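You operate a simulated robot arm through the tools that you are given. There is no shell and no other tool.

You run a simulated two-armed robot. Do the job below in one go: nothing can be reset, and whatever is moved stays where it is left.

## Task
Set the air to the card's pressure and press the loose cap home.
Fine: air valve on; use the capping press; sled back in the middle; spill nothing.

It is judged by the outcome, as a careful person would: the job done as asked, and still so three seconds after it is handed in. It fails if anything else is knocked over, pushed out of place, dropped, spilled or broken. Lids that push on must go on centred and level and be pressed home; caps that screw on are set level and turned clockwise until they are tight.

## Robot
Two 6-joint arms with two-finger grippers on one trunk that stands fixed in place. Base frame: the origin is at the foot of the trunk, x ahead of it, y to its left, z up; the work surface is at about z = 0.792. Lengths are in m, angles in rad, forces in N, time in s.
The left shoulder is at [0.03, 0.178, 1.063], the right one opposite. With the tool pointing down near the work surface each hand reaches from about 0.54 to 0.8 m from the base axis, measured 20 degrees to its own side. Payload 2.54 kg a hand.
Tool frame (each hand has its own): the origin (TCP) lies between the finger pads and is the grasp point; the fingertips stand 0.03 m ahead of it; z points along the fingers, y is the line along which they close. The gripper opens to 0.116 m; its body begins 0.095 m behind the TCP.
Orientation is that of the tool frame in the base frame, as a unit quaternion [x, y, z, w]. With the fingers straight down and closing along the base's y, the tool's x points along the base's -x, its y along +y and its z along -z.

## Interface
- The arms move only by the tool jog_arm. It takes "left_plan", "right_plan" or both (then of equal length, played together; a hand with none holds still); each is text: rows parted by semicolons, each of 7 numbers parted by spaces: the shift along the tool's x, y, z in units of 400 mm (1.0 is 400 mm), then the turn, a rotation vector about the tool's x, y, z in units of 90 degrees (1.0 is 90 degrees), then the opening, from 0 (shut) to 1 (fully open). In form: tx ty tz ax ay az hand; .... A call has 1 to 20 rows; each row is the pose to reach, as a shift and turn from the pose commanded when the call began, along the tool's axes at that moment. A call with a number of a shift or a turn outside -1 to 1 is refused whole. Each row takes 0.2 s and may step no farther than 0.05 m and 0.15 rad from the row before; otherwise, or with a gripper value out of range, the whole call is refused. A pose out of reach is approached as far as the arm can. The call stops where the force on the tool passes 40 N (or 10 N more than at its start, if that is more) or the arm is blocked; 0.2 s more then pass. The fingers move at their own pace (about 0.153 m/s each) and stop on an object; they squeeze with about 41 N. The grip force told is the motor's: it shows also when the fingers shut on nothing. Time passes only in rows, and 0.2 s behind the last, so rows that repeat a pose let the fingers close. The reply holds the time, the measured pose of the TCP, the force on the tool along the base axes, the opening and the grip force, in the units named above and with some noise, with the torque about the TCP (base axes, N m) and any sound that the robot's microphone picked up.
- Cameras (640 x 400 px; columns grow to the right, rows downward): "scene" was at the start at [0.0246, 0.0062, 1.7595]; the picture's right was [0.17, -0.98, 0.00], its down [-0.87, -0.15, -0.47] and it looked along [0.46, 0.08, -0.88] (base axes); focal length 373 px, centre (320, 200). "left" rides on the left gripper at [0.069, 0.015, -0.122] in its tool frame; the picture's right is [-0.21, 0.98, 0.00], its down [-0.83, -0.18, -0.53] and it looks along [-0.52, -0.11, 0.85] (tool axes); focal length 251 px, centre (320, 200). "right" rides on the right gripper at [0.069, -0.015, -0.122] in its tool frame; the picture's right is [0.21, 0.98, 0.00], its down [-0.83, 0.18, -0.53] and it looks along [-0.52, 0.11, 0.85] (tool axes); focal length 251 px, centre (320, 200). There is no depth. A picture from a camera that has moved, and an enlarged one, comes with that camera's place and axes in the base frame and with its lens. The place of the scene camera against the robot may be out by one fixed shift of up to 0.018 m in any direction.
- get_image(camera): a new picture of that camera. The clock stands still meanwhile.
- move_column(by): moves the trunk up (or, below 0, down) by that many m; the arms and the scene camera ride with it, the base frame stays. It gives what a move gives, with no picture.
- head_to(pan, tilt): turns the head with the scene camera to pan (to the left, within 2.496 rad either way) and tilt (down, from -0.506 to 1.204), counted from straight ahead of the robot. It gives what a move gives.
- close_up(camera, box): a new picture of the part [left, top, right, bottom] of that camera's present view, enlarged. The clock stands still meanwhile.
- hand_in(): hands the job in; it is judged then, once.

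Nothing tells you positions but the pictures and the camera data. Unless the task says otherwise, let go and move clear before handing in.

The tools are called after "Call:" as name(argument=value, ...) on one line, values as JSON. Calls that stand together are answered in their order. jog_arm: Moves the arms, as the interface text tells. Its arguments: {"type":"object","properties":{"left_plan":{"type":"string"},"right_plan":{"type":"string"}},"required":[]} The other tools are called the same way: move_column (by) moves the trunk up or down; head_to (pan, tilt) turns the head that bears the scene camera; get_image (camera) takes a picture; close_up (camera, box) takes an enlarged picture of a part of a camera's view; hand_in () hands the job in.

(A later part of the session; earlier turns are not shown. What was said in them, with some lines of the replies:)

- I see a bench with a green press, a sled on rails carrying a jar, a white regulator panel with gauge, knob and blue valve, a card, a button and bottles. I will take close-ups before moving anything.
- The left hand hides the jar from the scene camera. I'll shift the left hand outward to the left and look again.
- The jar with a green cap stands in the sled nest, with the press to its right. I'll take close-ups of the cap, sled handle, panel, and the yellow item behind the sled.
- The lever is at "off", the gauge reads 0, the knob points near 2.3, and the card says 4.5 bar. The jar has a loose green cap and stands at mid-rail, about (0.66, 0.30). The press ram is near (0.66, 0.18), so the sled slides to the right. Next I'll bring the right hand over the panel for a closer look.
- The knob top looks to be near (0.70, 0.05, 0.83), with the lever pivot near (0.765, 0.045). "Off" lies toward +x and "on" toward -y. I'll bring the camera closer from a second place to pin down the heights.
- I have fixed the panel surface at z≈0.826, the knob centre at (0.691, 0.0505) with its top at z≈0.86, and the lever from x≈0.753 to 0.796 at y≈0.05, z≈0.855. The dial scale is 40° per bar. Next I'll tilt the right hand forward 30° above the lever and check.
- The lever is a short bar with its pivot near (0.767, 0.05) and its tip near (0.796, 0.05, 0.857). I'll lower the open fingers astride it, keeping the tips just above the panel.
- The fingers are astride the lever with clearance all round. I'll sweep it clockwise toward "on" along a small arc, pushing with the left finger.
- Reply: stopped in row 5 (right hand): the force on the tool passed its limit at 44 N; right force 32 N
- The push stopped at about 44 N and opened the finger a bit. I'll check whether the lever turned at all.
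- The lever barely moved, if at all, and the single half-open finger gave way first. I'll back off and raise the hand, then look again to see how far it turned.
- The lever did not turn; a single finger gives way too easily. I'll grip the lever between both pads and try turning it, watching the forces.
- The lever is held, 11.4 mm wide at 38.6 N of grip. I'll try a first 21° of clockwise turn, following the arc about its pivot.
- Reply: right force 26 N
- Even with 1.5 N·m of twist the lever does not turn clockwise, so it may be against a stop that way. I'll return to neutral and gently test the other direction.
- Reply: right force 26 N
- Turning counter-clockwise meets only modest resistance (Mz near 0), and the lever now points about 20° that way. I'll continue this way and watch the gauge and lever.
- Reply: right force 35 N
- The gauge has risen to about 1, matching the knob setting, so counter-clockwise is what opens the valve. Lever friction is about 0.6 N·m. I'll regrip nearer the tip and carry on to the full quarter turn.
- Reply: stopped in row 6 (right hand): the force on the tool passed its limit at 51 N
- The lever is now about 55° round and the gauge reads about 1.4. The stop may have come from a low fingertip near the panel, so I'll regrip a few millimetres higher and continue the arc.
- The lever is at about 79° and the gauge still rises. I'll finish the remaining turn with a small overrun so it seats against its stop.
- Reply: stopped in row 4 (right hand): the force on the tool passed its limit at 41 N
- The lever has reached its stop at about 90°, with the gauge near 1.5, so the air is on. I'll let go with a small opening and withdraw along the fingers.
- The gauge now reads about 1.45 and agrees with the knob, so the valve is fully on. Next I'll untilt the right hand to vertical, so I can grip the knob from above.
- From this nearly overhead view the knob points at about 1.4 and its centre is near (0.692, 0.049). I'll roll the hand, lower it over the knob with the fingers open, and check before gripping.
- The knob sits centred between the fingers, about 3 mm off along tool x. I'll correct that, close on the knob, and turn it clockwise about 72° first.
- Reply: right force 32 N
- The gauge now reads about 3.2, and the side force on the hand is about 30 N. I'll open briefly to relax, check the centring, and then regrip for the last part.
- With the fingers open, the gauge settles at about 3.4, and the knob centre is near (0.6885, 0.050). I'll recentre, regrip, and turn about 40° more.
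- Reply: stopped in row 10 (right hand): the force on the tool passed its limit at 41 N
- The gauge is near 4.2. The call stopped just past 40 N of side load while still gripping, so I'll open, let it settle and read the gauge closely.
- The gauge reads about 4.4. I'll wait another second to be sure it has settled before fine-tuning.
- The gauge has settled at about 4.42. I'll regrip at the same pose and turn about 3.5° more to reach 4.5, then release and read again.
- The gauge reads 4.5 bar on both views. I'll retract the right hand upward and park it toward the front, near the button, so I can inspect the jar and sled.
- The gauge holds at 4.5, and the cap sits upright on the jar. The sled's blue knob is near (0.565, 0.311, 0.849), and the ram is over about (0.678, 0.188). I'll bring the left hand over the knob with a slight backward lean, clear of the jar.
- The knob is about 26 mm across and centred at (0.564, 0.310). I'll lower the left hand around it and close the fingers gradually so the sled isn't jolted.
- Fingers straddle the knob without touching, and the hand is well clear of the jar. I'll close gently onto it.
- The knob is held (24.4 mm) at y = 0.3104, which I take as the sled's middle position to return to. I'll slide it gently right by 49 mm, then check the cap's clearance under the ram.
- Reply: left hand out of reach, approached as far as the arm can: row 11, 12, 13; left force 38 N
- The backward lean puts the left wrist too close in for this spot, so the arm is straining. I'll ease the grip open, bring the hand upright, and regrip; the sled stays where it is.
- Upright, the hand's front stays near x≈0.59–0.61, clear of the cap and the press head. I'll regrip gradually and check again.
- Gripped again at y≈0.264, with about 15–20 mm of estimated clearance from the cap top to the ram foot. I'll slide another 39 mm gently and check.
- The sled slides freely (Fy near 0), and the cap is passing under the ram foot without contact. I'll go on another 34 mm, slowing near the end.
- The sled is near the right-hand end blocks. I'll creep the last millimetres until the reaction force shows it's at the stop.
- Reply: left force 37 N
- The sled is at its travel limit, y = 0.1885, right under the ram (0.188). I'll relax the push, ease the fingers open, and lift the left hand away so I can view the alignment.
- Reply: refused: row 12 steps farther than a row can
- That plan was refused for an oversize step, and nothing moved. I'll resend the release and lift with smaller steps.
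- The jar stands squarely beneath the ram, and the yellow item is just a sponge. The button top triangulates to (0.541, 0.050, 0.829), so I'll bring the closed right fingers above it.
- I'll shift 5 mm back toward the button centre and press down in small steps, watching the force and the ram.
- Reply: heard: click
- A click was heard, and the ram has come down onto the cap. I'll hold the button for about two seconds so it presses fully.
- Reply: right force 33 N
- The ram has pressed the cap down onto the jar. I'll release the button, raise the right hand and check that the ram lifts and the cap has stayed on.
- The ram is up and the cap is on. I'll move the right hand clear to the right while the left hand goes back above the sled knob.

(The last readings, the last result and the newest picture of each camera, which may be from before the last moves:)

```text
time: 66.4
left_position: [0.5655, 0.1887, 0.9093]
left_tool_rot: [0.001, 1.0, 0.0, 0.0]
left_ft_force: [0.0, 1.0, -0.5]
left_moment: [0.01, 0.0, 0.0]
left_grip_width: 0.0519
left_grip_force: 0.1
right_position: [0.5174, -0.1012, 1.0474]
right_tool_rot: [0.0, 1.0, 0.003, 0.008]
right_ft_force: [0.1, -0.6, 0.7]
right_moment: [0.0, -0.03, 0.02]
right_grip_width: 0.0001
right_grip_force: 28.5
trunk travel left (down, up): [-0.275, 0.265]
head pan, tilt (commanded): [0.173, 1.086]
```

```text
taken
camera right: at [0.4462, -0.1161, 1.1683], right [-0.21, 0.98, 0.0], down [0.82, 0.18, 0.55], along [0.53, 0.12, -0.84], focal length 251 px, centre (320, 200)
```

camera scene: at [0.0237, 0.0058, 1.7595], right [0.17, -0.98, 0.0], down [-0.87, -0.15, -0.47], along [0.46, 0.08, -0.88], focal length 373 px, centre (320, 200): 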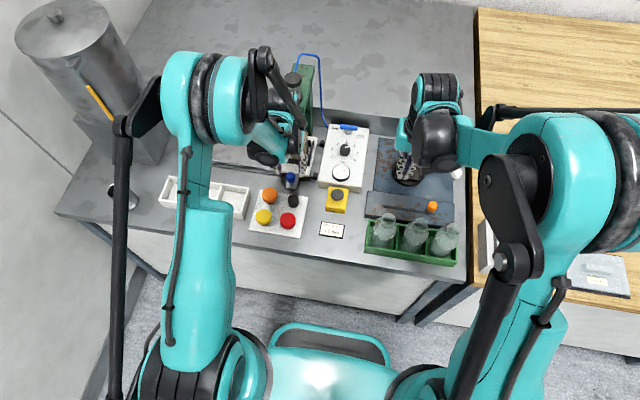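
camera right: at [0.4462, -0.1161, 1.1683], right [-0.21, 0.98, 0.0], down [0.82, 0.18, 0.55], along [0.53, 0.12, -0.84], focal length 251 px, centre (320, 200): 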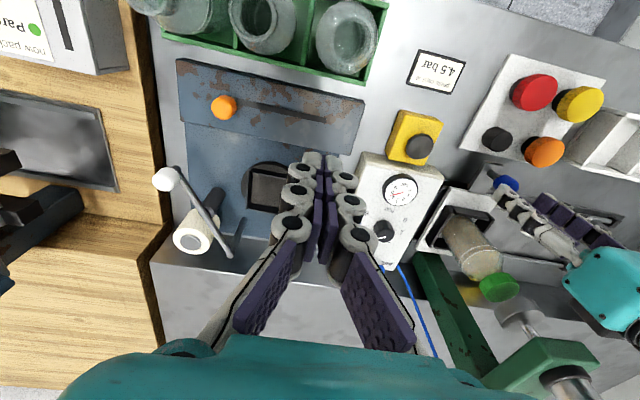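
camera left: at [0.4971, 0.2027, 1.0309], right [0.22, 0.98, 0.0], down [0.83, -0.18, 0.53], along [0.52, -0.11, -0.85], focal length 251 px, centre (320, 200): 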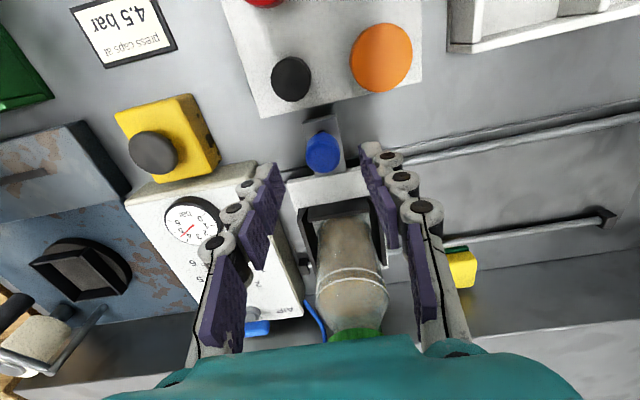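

Call:
close_up(camera="right", box=[400, 170, 560, 340])

Call:
jog_arm(left_plan="0 0 0.05 0 0 0 0.45; 0 0 0.1 0 0 0 0.45; 0 0 0.15 0 0 0 0.45; 0 0 0.15 0 0 0 0.36; 0 0 0.15 0 0 0 0.3; 0 0 0.15 0 0 0 0.27; 0 0 0.15 0 0 0 0.25; 0 0 0.15 0 0 0 0.24; 0 0 0.15 0 0 0 0.23; 0 0 0.15 0 0 0 0.22; 0 0 0.15 0 0 0 0.21; 0 0 0.15 0 0 0 0.2; 0 0 0.15 0 0 0 0.15; 0 0 0.15 0 0 0 0.1")

Call:
get_image(camera="left")

```text
2.35 times, centred on (480, 255) of right
camera zoom: at [0.4462, -0.1161, 1.1683], right [-0.21, 0.98, 0.0], down [0.82, 0.18, 0.55], along [0.53, 0.12, -0.84], focal length 592 px, centre (-56, 71)
```

zoom: 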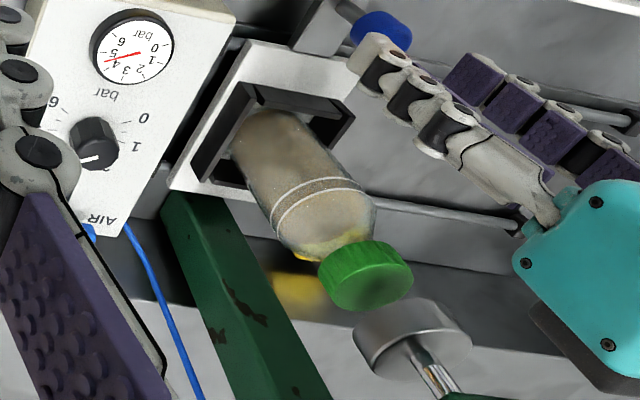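

```text
time: 69.4
left_position: [0.5671, 0.1892, 0.8477]
left_tool_rot: [-0.001, 1.0, 0.0, 0.0]
left_ft_force: [1.3, 10.7, 1.2]
left_moment: [0.13, 0.05, 0.01]
left_grip_width: 0.0242
left_grip_force: 46.0
right_position: [0.5181, -0.0998, 1.0473]
right_tool_rot: [0.001, 1.0, 0.003, 0.007]
right_ft_force: [-0.5, 0.2, -0.3]
right_moment: [0.01, 0.03, 0.0]
right_grip_width: 0.0
right_grip_force: 29.0
trunk travel left (down, up): [-0.275, 0.265]
head pan, tilt (commanded): [0.173, 1.086]
```

```text
taken
camera left: at [0.4977, 0.2043, 0.9704], right [0.21, 0.98, 0.0], down [0.83, -0.18, 0.53], along [0.52, -0.11, -0.85], focal length 251 px, centre (320, 200)
```

left: 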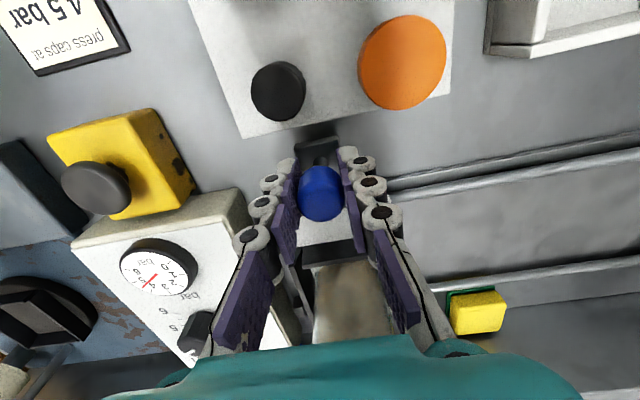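

The cap now sits right down on the jar's shoulder, with no neck gap showing. The knob is gripped again, so I'll slide the sled smoothly back toward the middle.

Call:
jog_arm(left_plan="0 0.005 0 0 0 0 0.1; 0 0.0125 0 0 0 0 0.1; 0 0.0225 0 0 0 0 0.1; 0 0.035 0 0 0 0 0.1; 0 0.0475 0 0 0 0 0.1; 0 0.06 0 0 0 0 0.1; 0 0.0725 0 0 0 0 0.1; 0 0.085 0 0 0 0 0.1; 0 0.0975 0 0 0 0 0.1; 0 0.11 0 0 0 0 0.1; 0 0.1225 0 0 0 0 0.1; 0 0.135 0 0 0 0 0.1; 0 0.1475 0 0 0 0 0.1; 0 0.16 0 0 0 0 0.1; 0 0.1725 0 0 0 0 0.1; 0 0.185 0 0 0 0 0.1; 0 0.1975 0 0 0 0 0.1; 0 0.205 0 0 0 0 0.1; 0 0.21 0 0 0 0 0.1")

Call:
close_up(camera="scene", box=[220, 55, 340, 195])

```text
time: 73.4
left_position: [0.5666, 0.2732, 0.8479]
left_tool_rot: [0.0, 1.0, 0.0, -0.001]
left_ft_force: [-9.3, 0.3, -5.7]
left_moment: [0.04, -0.13, 0.0]
left_grip_width: 0.024
left_grip_force: 45.3
right_position: [0.5188, -0.1005, 1.0477]
right_tool_rot: [0.0, 1.0, 0.004, 0.008]
right_ft_force: [-0.5, -1.0, -0.2]
right_moment: [0.02, 0.03, 0.0]
right_grip_width: 0.0
right_grip_force: 28.3
trunk travel left (down, up): [-0.275, 0.265]
head pan, tilt (commanded): [0.173, 1.086]
```

```text
2.86 times, centred on (280, 125) of scene
camera zoom: at [0.024, 0.0065, 1.7595], right [0.17, -0.98, 0.0], down [-0.87, -0.15, -0.47], along [0.46, 0.08, -0.88], focal length 1066 px, centre (434, 414)
```

zoom: 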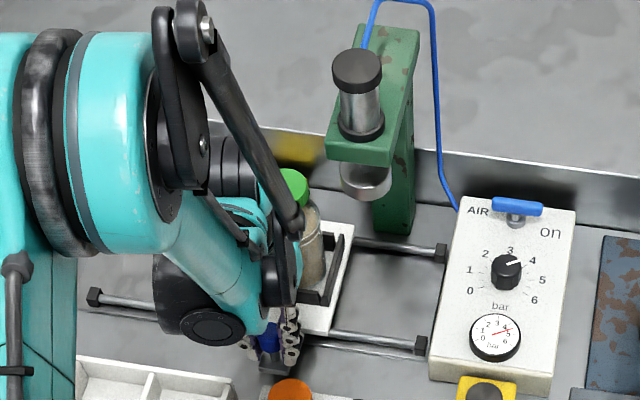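

The sled is at y≈0.273, and the valve bar now lies across toward "on". I'll continue the remaining 37 mm and slow to a stop at the original middle.

Call:
jog_arm(left_plan="0 0.005 0 0 0 0 0.1; 0 0.0125 0 0 0 0 0.1; 0 0.0225 0 0 0 0 0.1; 0 0.035 0 0 0 0 0.1; 0 0.0475 0 0 0 0 0.1; 0 0.06 0 0 0 0 0.1; 0 0.0725 0 0 0 0 0.1; 0 0.0825 0 0 0 0 0.1; 0 0.0885 0 0 0 0 0.1; 0 0.0925 0 0 0 0 0.1; 0 0.0925 0 0 0 0 0.1; 0 0.0925 0 0 0 0 0.1")

Call:
get_image(camera="left")

Call:
close_up(camera="scene", box=[220, 95, 330, 195])

Call:
close_up(camera="scene", box=[320, 115, 375, 205])

```text
time: 76.0
left_position: [0.5669, 0.3109, 0.848]
left_tool_rot: [0.001, 1.0, -0.001, 0.0]
left_ft_force: [-19.2, -1.5, -16.6]
left_moment: [-0.02, 0.2, 0.02]
left_grip_width: 0.0241
left_grip_force: 44.8
right_position: [0.5186, -0.1005, 1.0484]
right_tool_rot: [-0.001, 1.0, 0.003, 0.008]
right_ft_force: [-0.6, 0.1, -0.1]
right_moment: [-0.01, -0.02, -0.01]
right_grip_width: 0.0001
right_grip_force: 28.9
trunk travel left (down, up): [-0.275, 0.265]
head pan, tilt (commanded): [0.173, 1.086]
```

```text
taken
camera left: at [0.498, 0.3251, 0.9705], right [0.22, 0.98, 0.0], down [0.83, -0.18, 0.53], along [0.52, -0.12, -0.85], focal length 251 px, centre (320, 200)
```

left: 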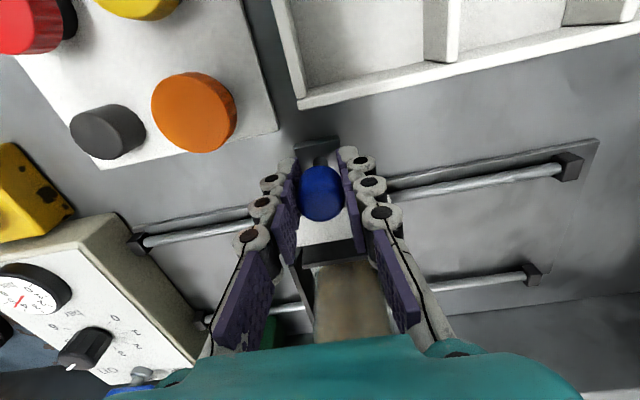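

```text
4.00 times, centred on (275, 145) of scene
camera zoom: at [0.0238, 0.0071, 1.7594], right [0.17, -0.98, 0.0], down [-0.87, -0.15, -0.47], along [0.46, 0.08, -0.88], focal length 1492 px, centre (500, 420)
```

zoom: 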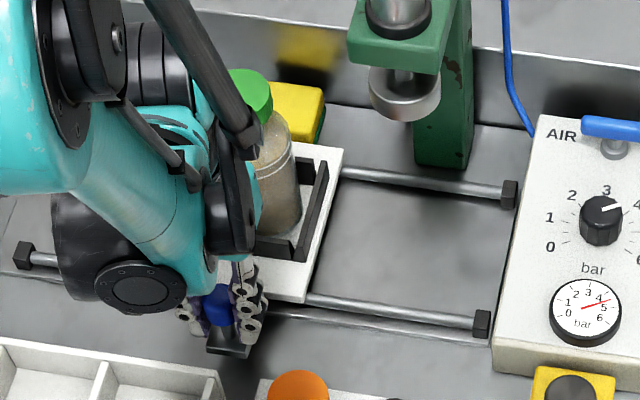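

```text
4.44 times, centred on (348, 160) of scene
camera zoom: at [0.0238, 0.0071, 1.7594], right [0.17, -0.98, 0.0], down [-0.87, -0.15, -0.47], along [0.46, 0.08, -0.88], focal length 1658 px, centre (198, 378)
```

zoom: 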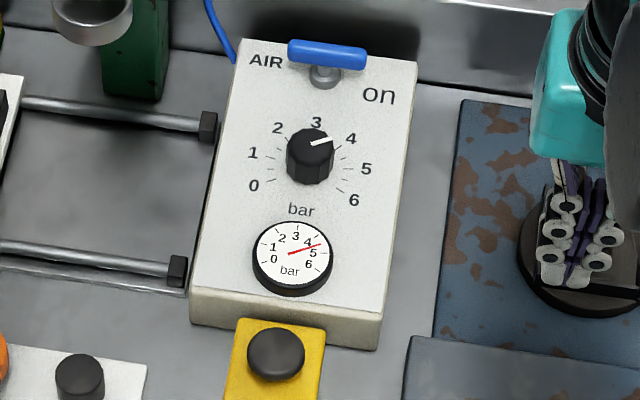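

The sled is back at y = 0.311, and its edges match the first picture. The gauge still shows 4.5, so I'll ease the fingers open and lift the left hand clear.

Call:
jog_arm(left_plan="0 0 0 0 0 0 0.2; 0 0 0 0 0 0 0.212; 0 0 0 0 0 0 0.222; 0 0 0 0 0 0 0.235; 0 0 0 0 0 0 0.26; 0 0 0 0 0 0 0.33; 0 0 0 0 0 0 0.45; 0 0 -0.05 0 0 0 0.45; 0 0 -0.15 0 0 0 0.45; 0.02 0 -0.24 0 0 0 0.45; 0.07 0.02 -0.32 0 0 0 0.45; 0.12 0.06 -0.39 0 0 0 0.45; 0.16 0.13 -0.44 0 0 0 0.45; 0.18 0.22 -0.46 0 0 0 0.45; 0.18 0.3 -0.5 0 0 0 0.45; 0.18 0.3 -0.5 0 0 0 0.45")

Call:
get_image(camera="scene")

Call:
close_up(camera="scene", box=[230, 95, 300, 195])

Call:
get_image(camera="left")

Call:
close_up(camera="right", box=[380, 150, 620, 330])

```text
time: 79.4
left_position: [0.4961, 0.4293, 1.048]
left_tool_rot: [0.002, 1.0, 0.0, 0.0]
left_ft_force: [0.1, 0.6, 0.8]
left_moment: [-0.03, -0.01, 0.0]
left_grip_width: 0.0524
left_grip_force: 0.1
right_position: [0.5191, -0.101, 1.0479]
right_tool_rot: [-0.001, 1.0, 0.004, 0.007]
right_ft_force: [0.9, -0.3, 0.3]
right_moment: [0.02, -0.03, 0.01]
right_grip_width: 0.0
right_grip_force: 28.6
trunk travel left (down, up): [-0.275, 0.265]
head pan, tilt (commanded): [0.173, 1.086]
```

```text
taken
camera scene: at [0.025, 0.0057, 1.7594], right [0.17, -0.98, 0.0], down [-0.87, -0.15, -0.47], along [0.46, 0.08, -0.88], focal length 373 px, centre (320, 200)
```

scene: 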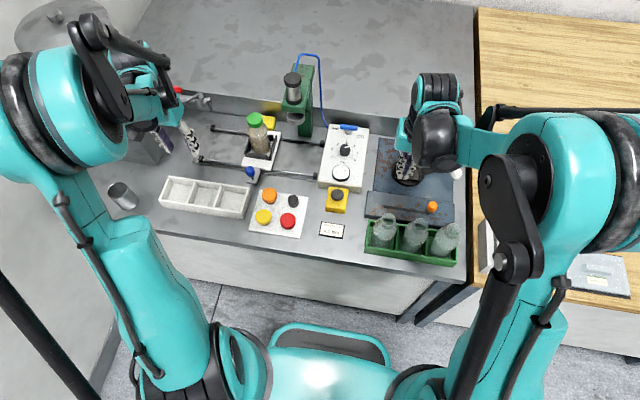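

```text
4.00 times, centred on (265, 145) of scene
camera zoom: at [0.025, 0.0057, 1.7594], right [0.17, -0.98, 0.0], down [-0.87, -0.15, -0.47], along [0.46, 0.08, -0.88], focal length 1492 px, centre (540, 420)
```

zoom: 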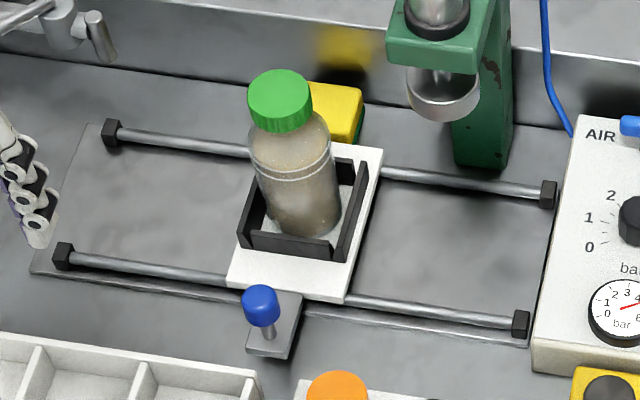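

```text
taken
camera left: at [0.4274, 0.444, 1.1706], right [0.22, 0.98, 0.0], down [0.83, -0.18, 0.53], along [0.52, -0.11, -0.85], focal length 251 px, centre (320, 200)
```

left: 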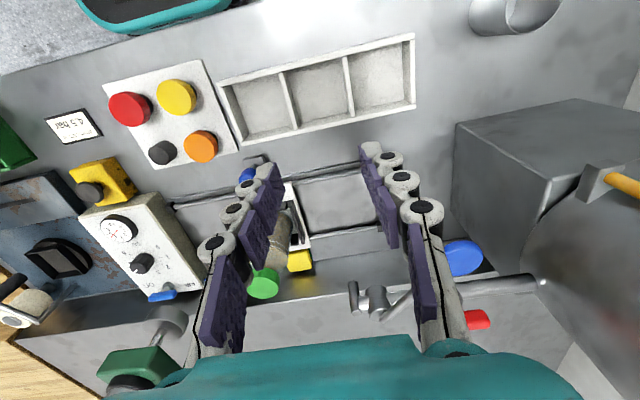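

```text
2.22 times, centred on (500, 240) of right
camera zoom: at [0.4471, -0.1161, 1.1679], right [-0.21, 0.98, 0.01], down [0.82, 0.18, 0.55], along [0.53, 0.12, -0.84], focal length 559 px, centre (-80, 111)
```

zoom: 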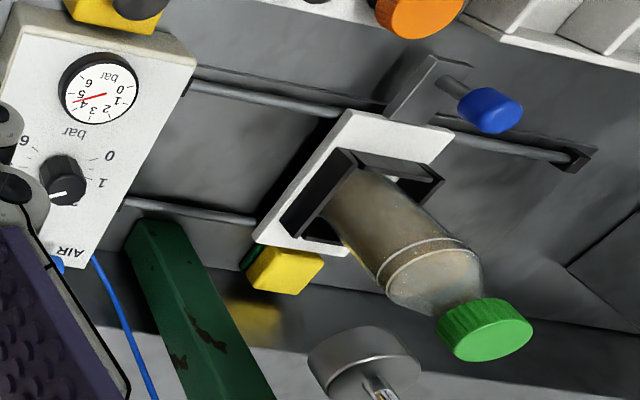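

Call:
close_up(camera="scene", box=[240, 105, 275, 160])

Call:
close_up(camera="scene", box=[325, 120, 365, 185])

Call:
close_up(camera="right", box=[540, 210, 620, 290])

```text
7.27 times, centred on (258, 132) of scene
camera zoom: at [0.025, 0.0057, 1.7594], right [0.17, -0.98, 0.0], down [-0.87, -0.15, -0.47], along [0.46, 0.08, -0.88], focal length 2713 px, centre (774, 691)
```

zoom: 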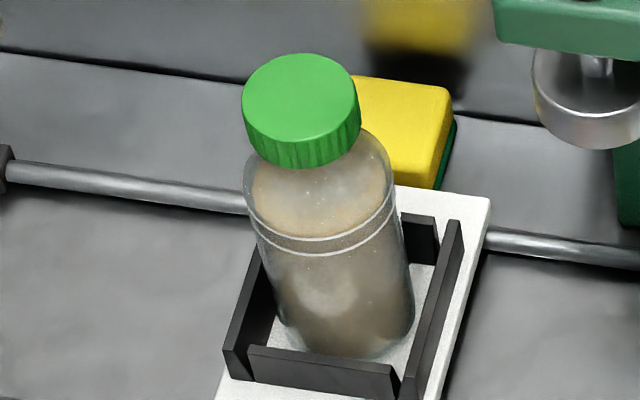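

```text
6.15 times, centred on (345, 152) of scene
camera zoom: at [0.025, 0.0057, 1.7594], right [0.17, -0.98, 0.0], down [-0.87, -0.15, -0.47], along [0.46, 0.08, -0.88], focal length 2296 px, centre (166, 492)
```

zoom: 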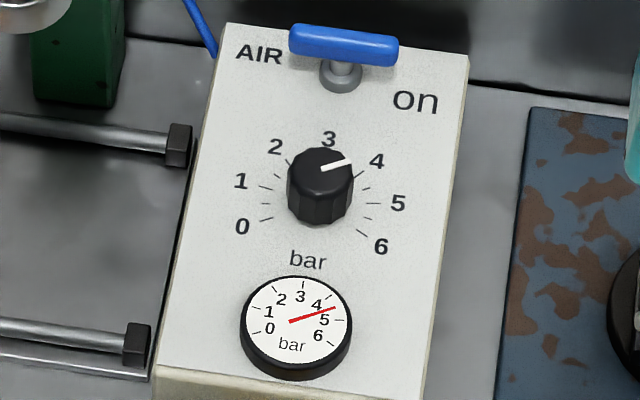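

```text
5.00 times, centred on (580, 250) of right
camera zoom: at [0.4471, -0.1161, 1.1679], right [-0.21, 0.98, 0.01], down [0.82, 0.18, 0.55], along [0.53, 0.12, -0.84], focal length 1257 px, centre (-980, -50)
```

zoom: 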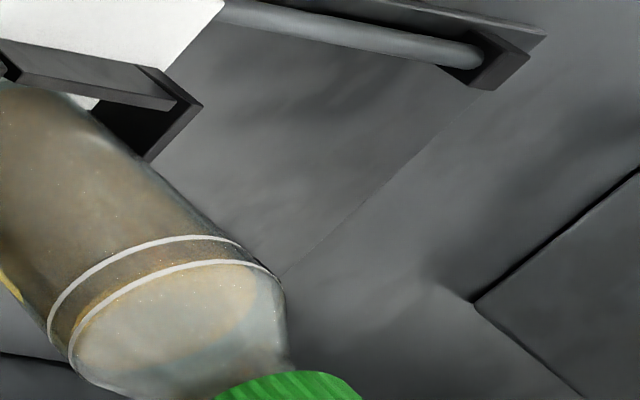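

I set the air to 4.5 bar with the valve on, and pressed the cap home with the capping press. The cap dropped about 5 mm and sits level and centred on the jar. The sled is back at its starting middle position, nothing is spilled or disturbed, and both hands are clear, so I'm handing in.

Call:
hand_in()

```text
The job is handed in.
```

The job is handed in: the loose green cap is pressed home at 4.5 bar, as the card asks, and the sled is back in the middle.

- **Air:** The valve is on and turned through its full quarter turn. The bar resisted clockwise and opened counter-clockwise; the gauge rose as it turned. The gauge then read 4.5 bar before and after pressing.
- **Cap:** The press came down fully on the cap while I held the button for about two seconds. In the camera views the cap dropped about 5 mm and sits level and centred.
- **Sled:** It is back at its starting point to within about 1 mm.
- **Surroundings:** I saw nothing spilled or moved out of place in the final pictures, and both hands are clear.

The valve bar needed several attempts, and some pushes briefly passed the 40 N limit. The last pictures show no damage to the panel or the bar.
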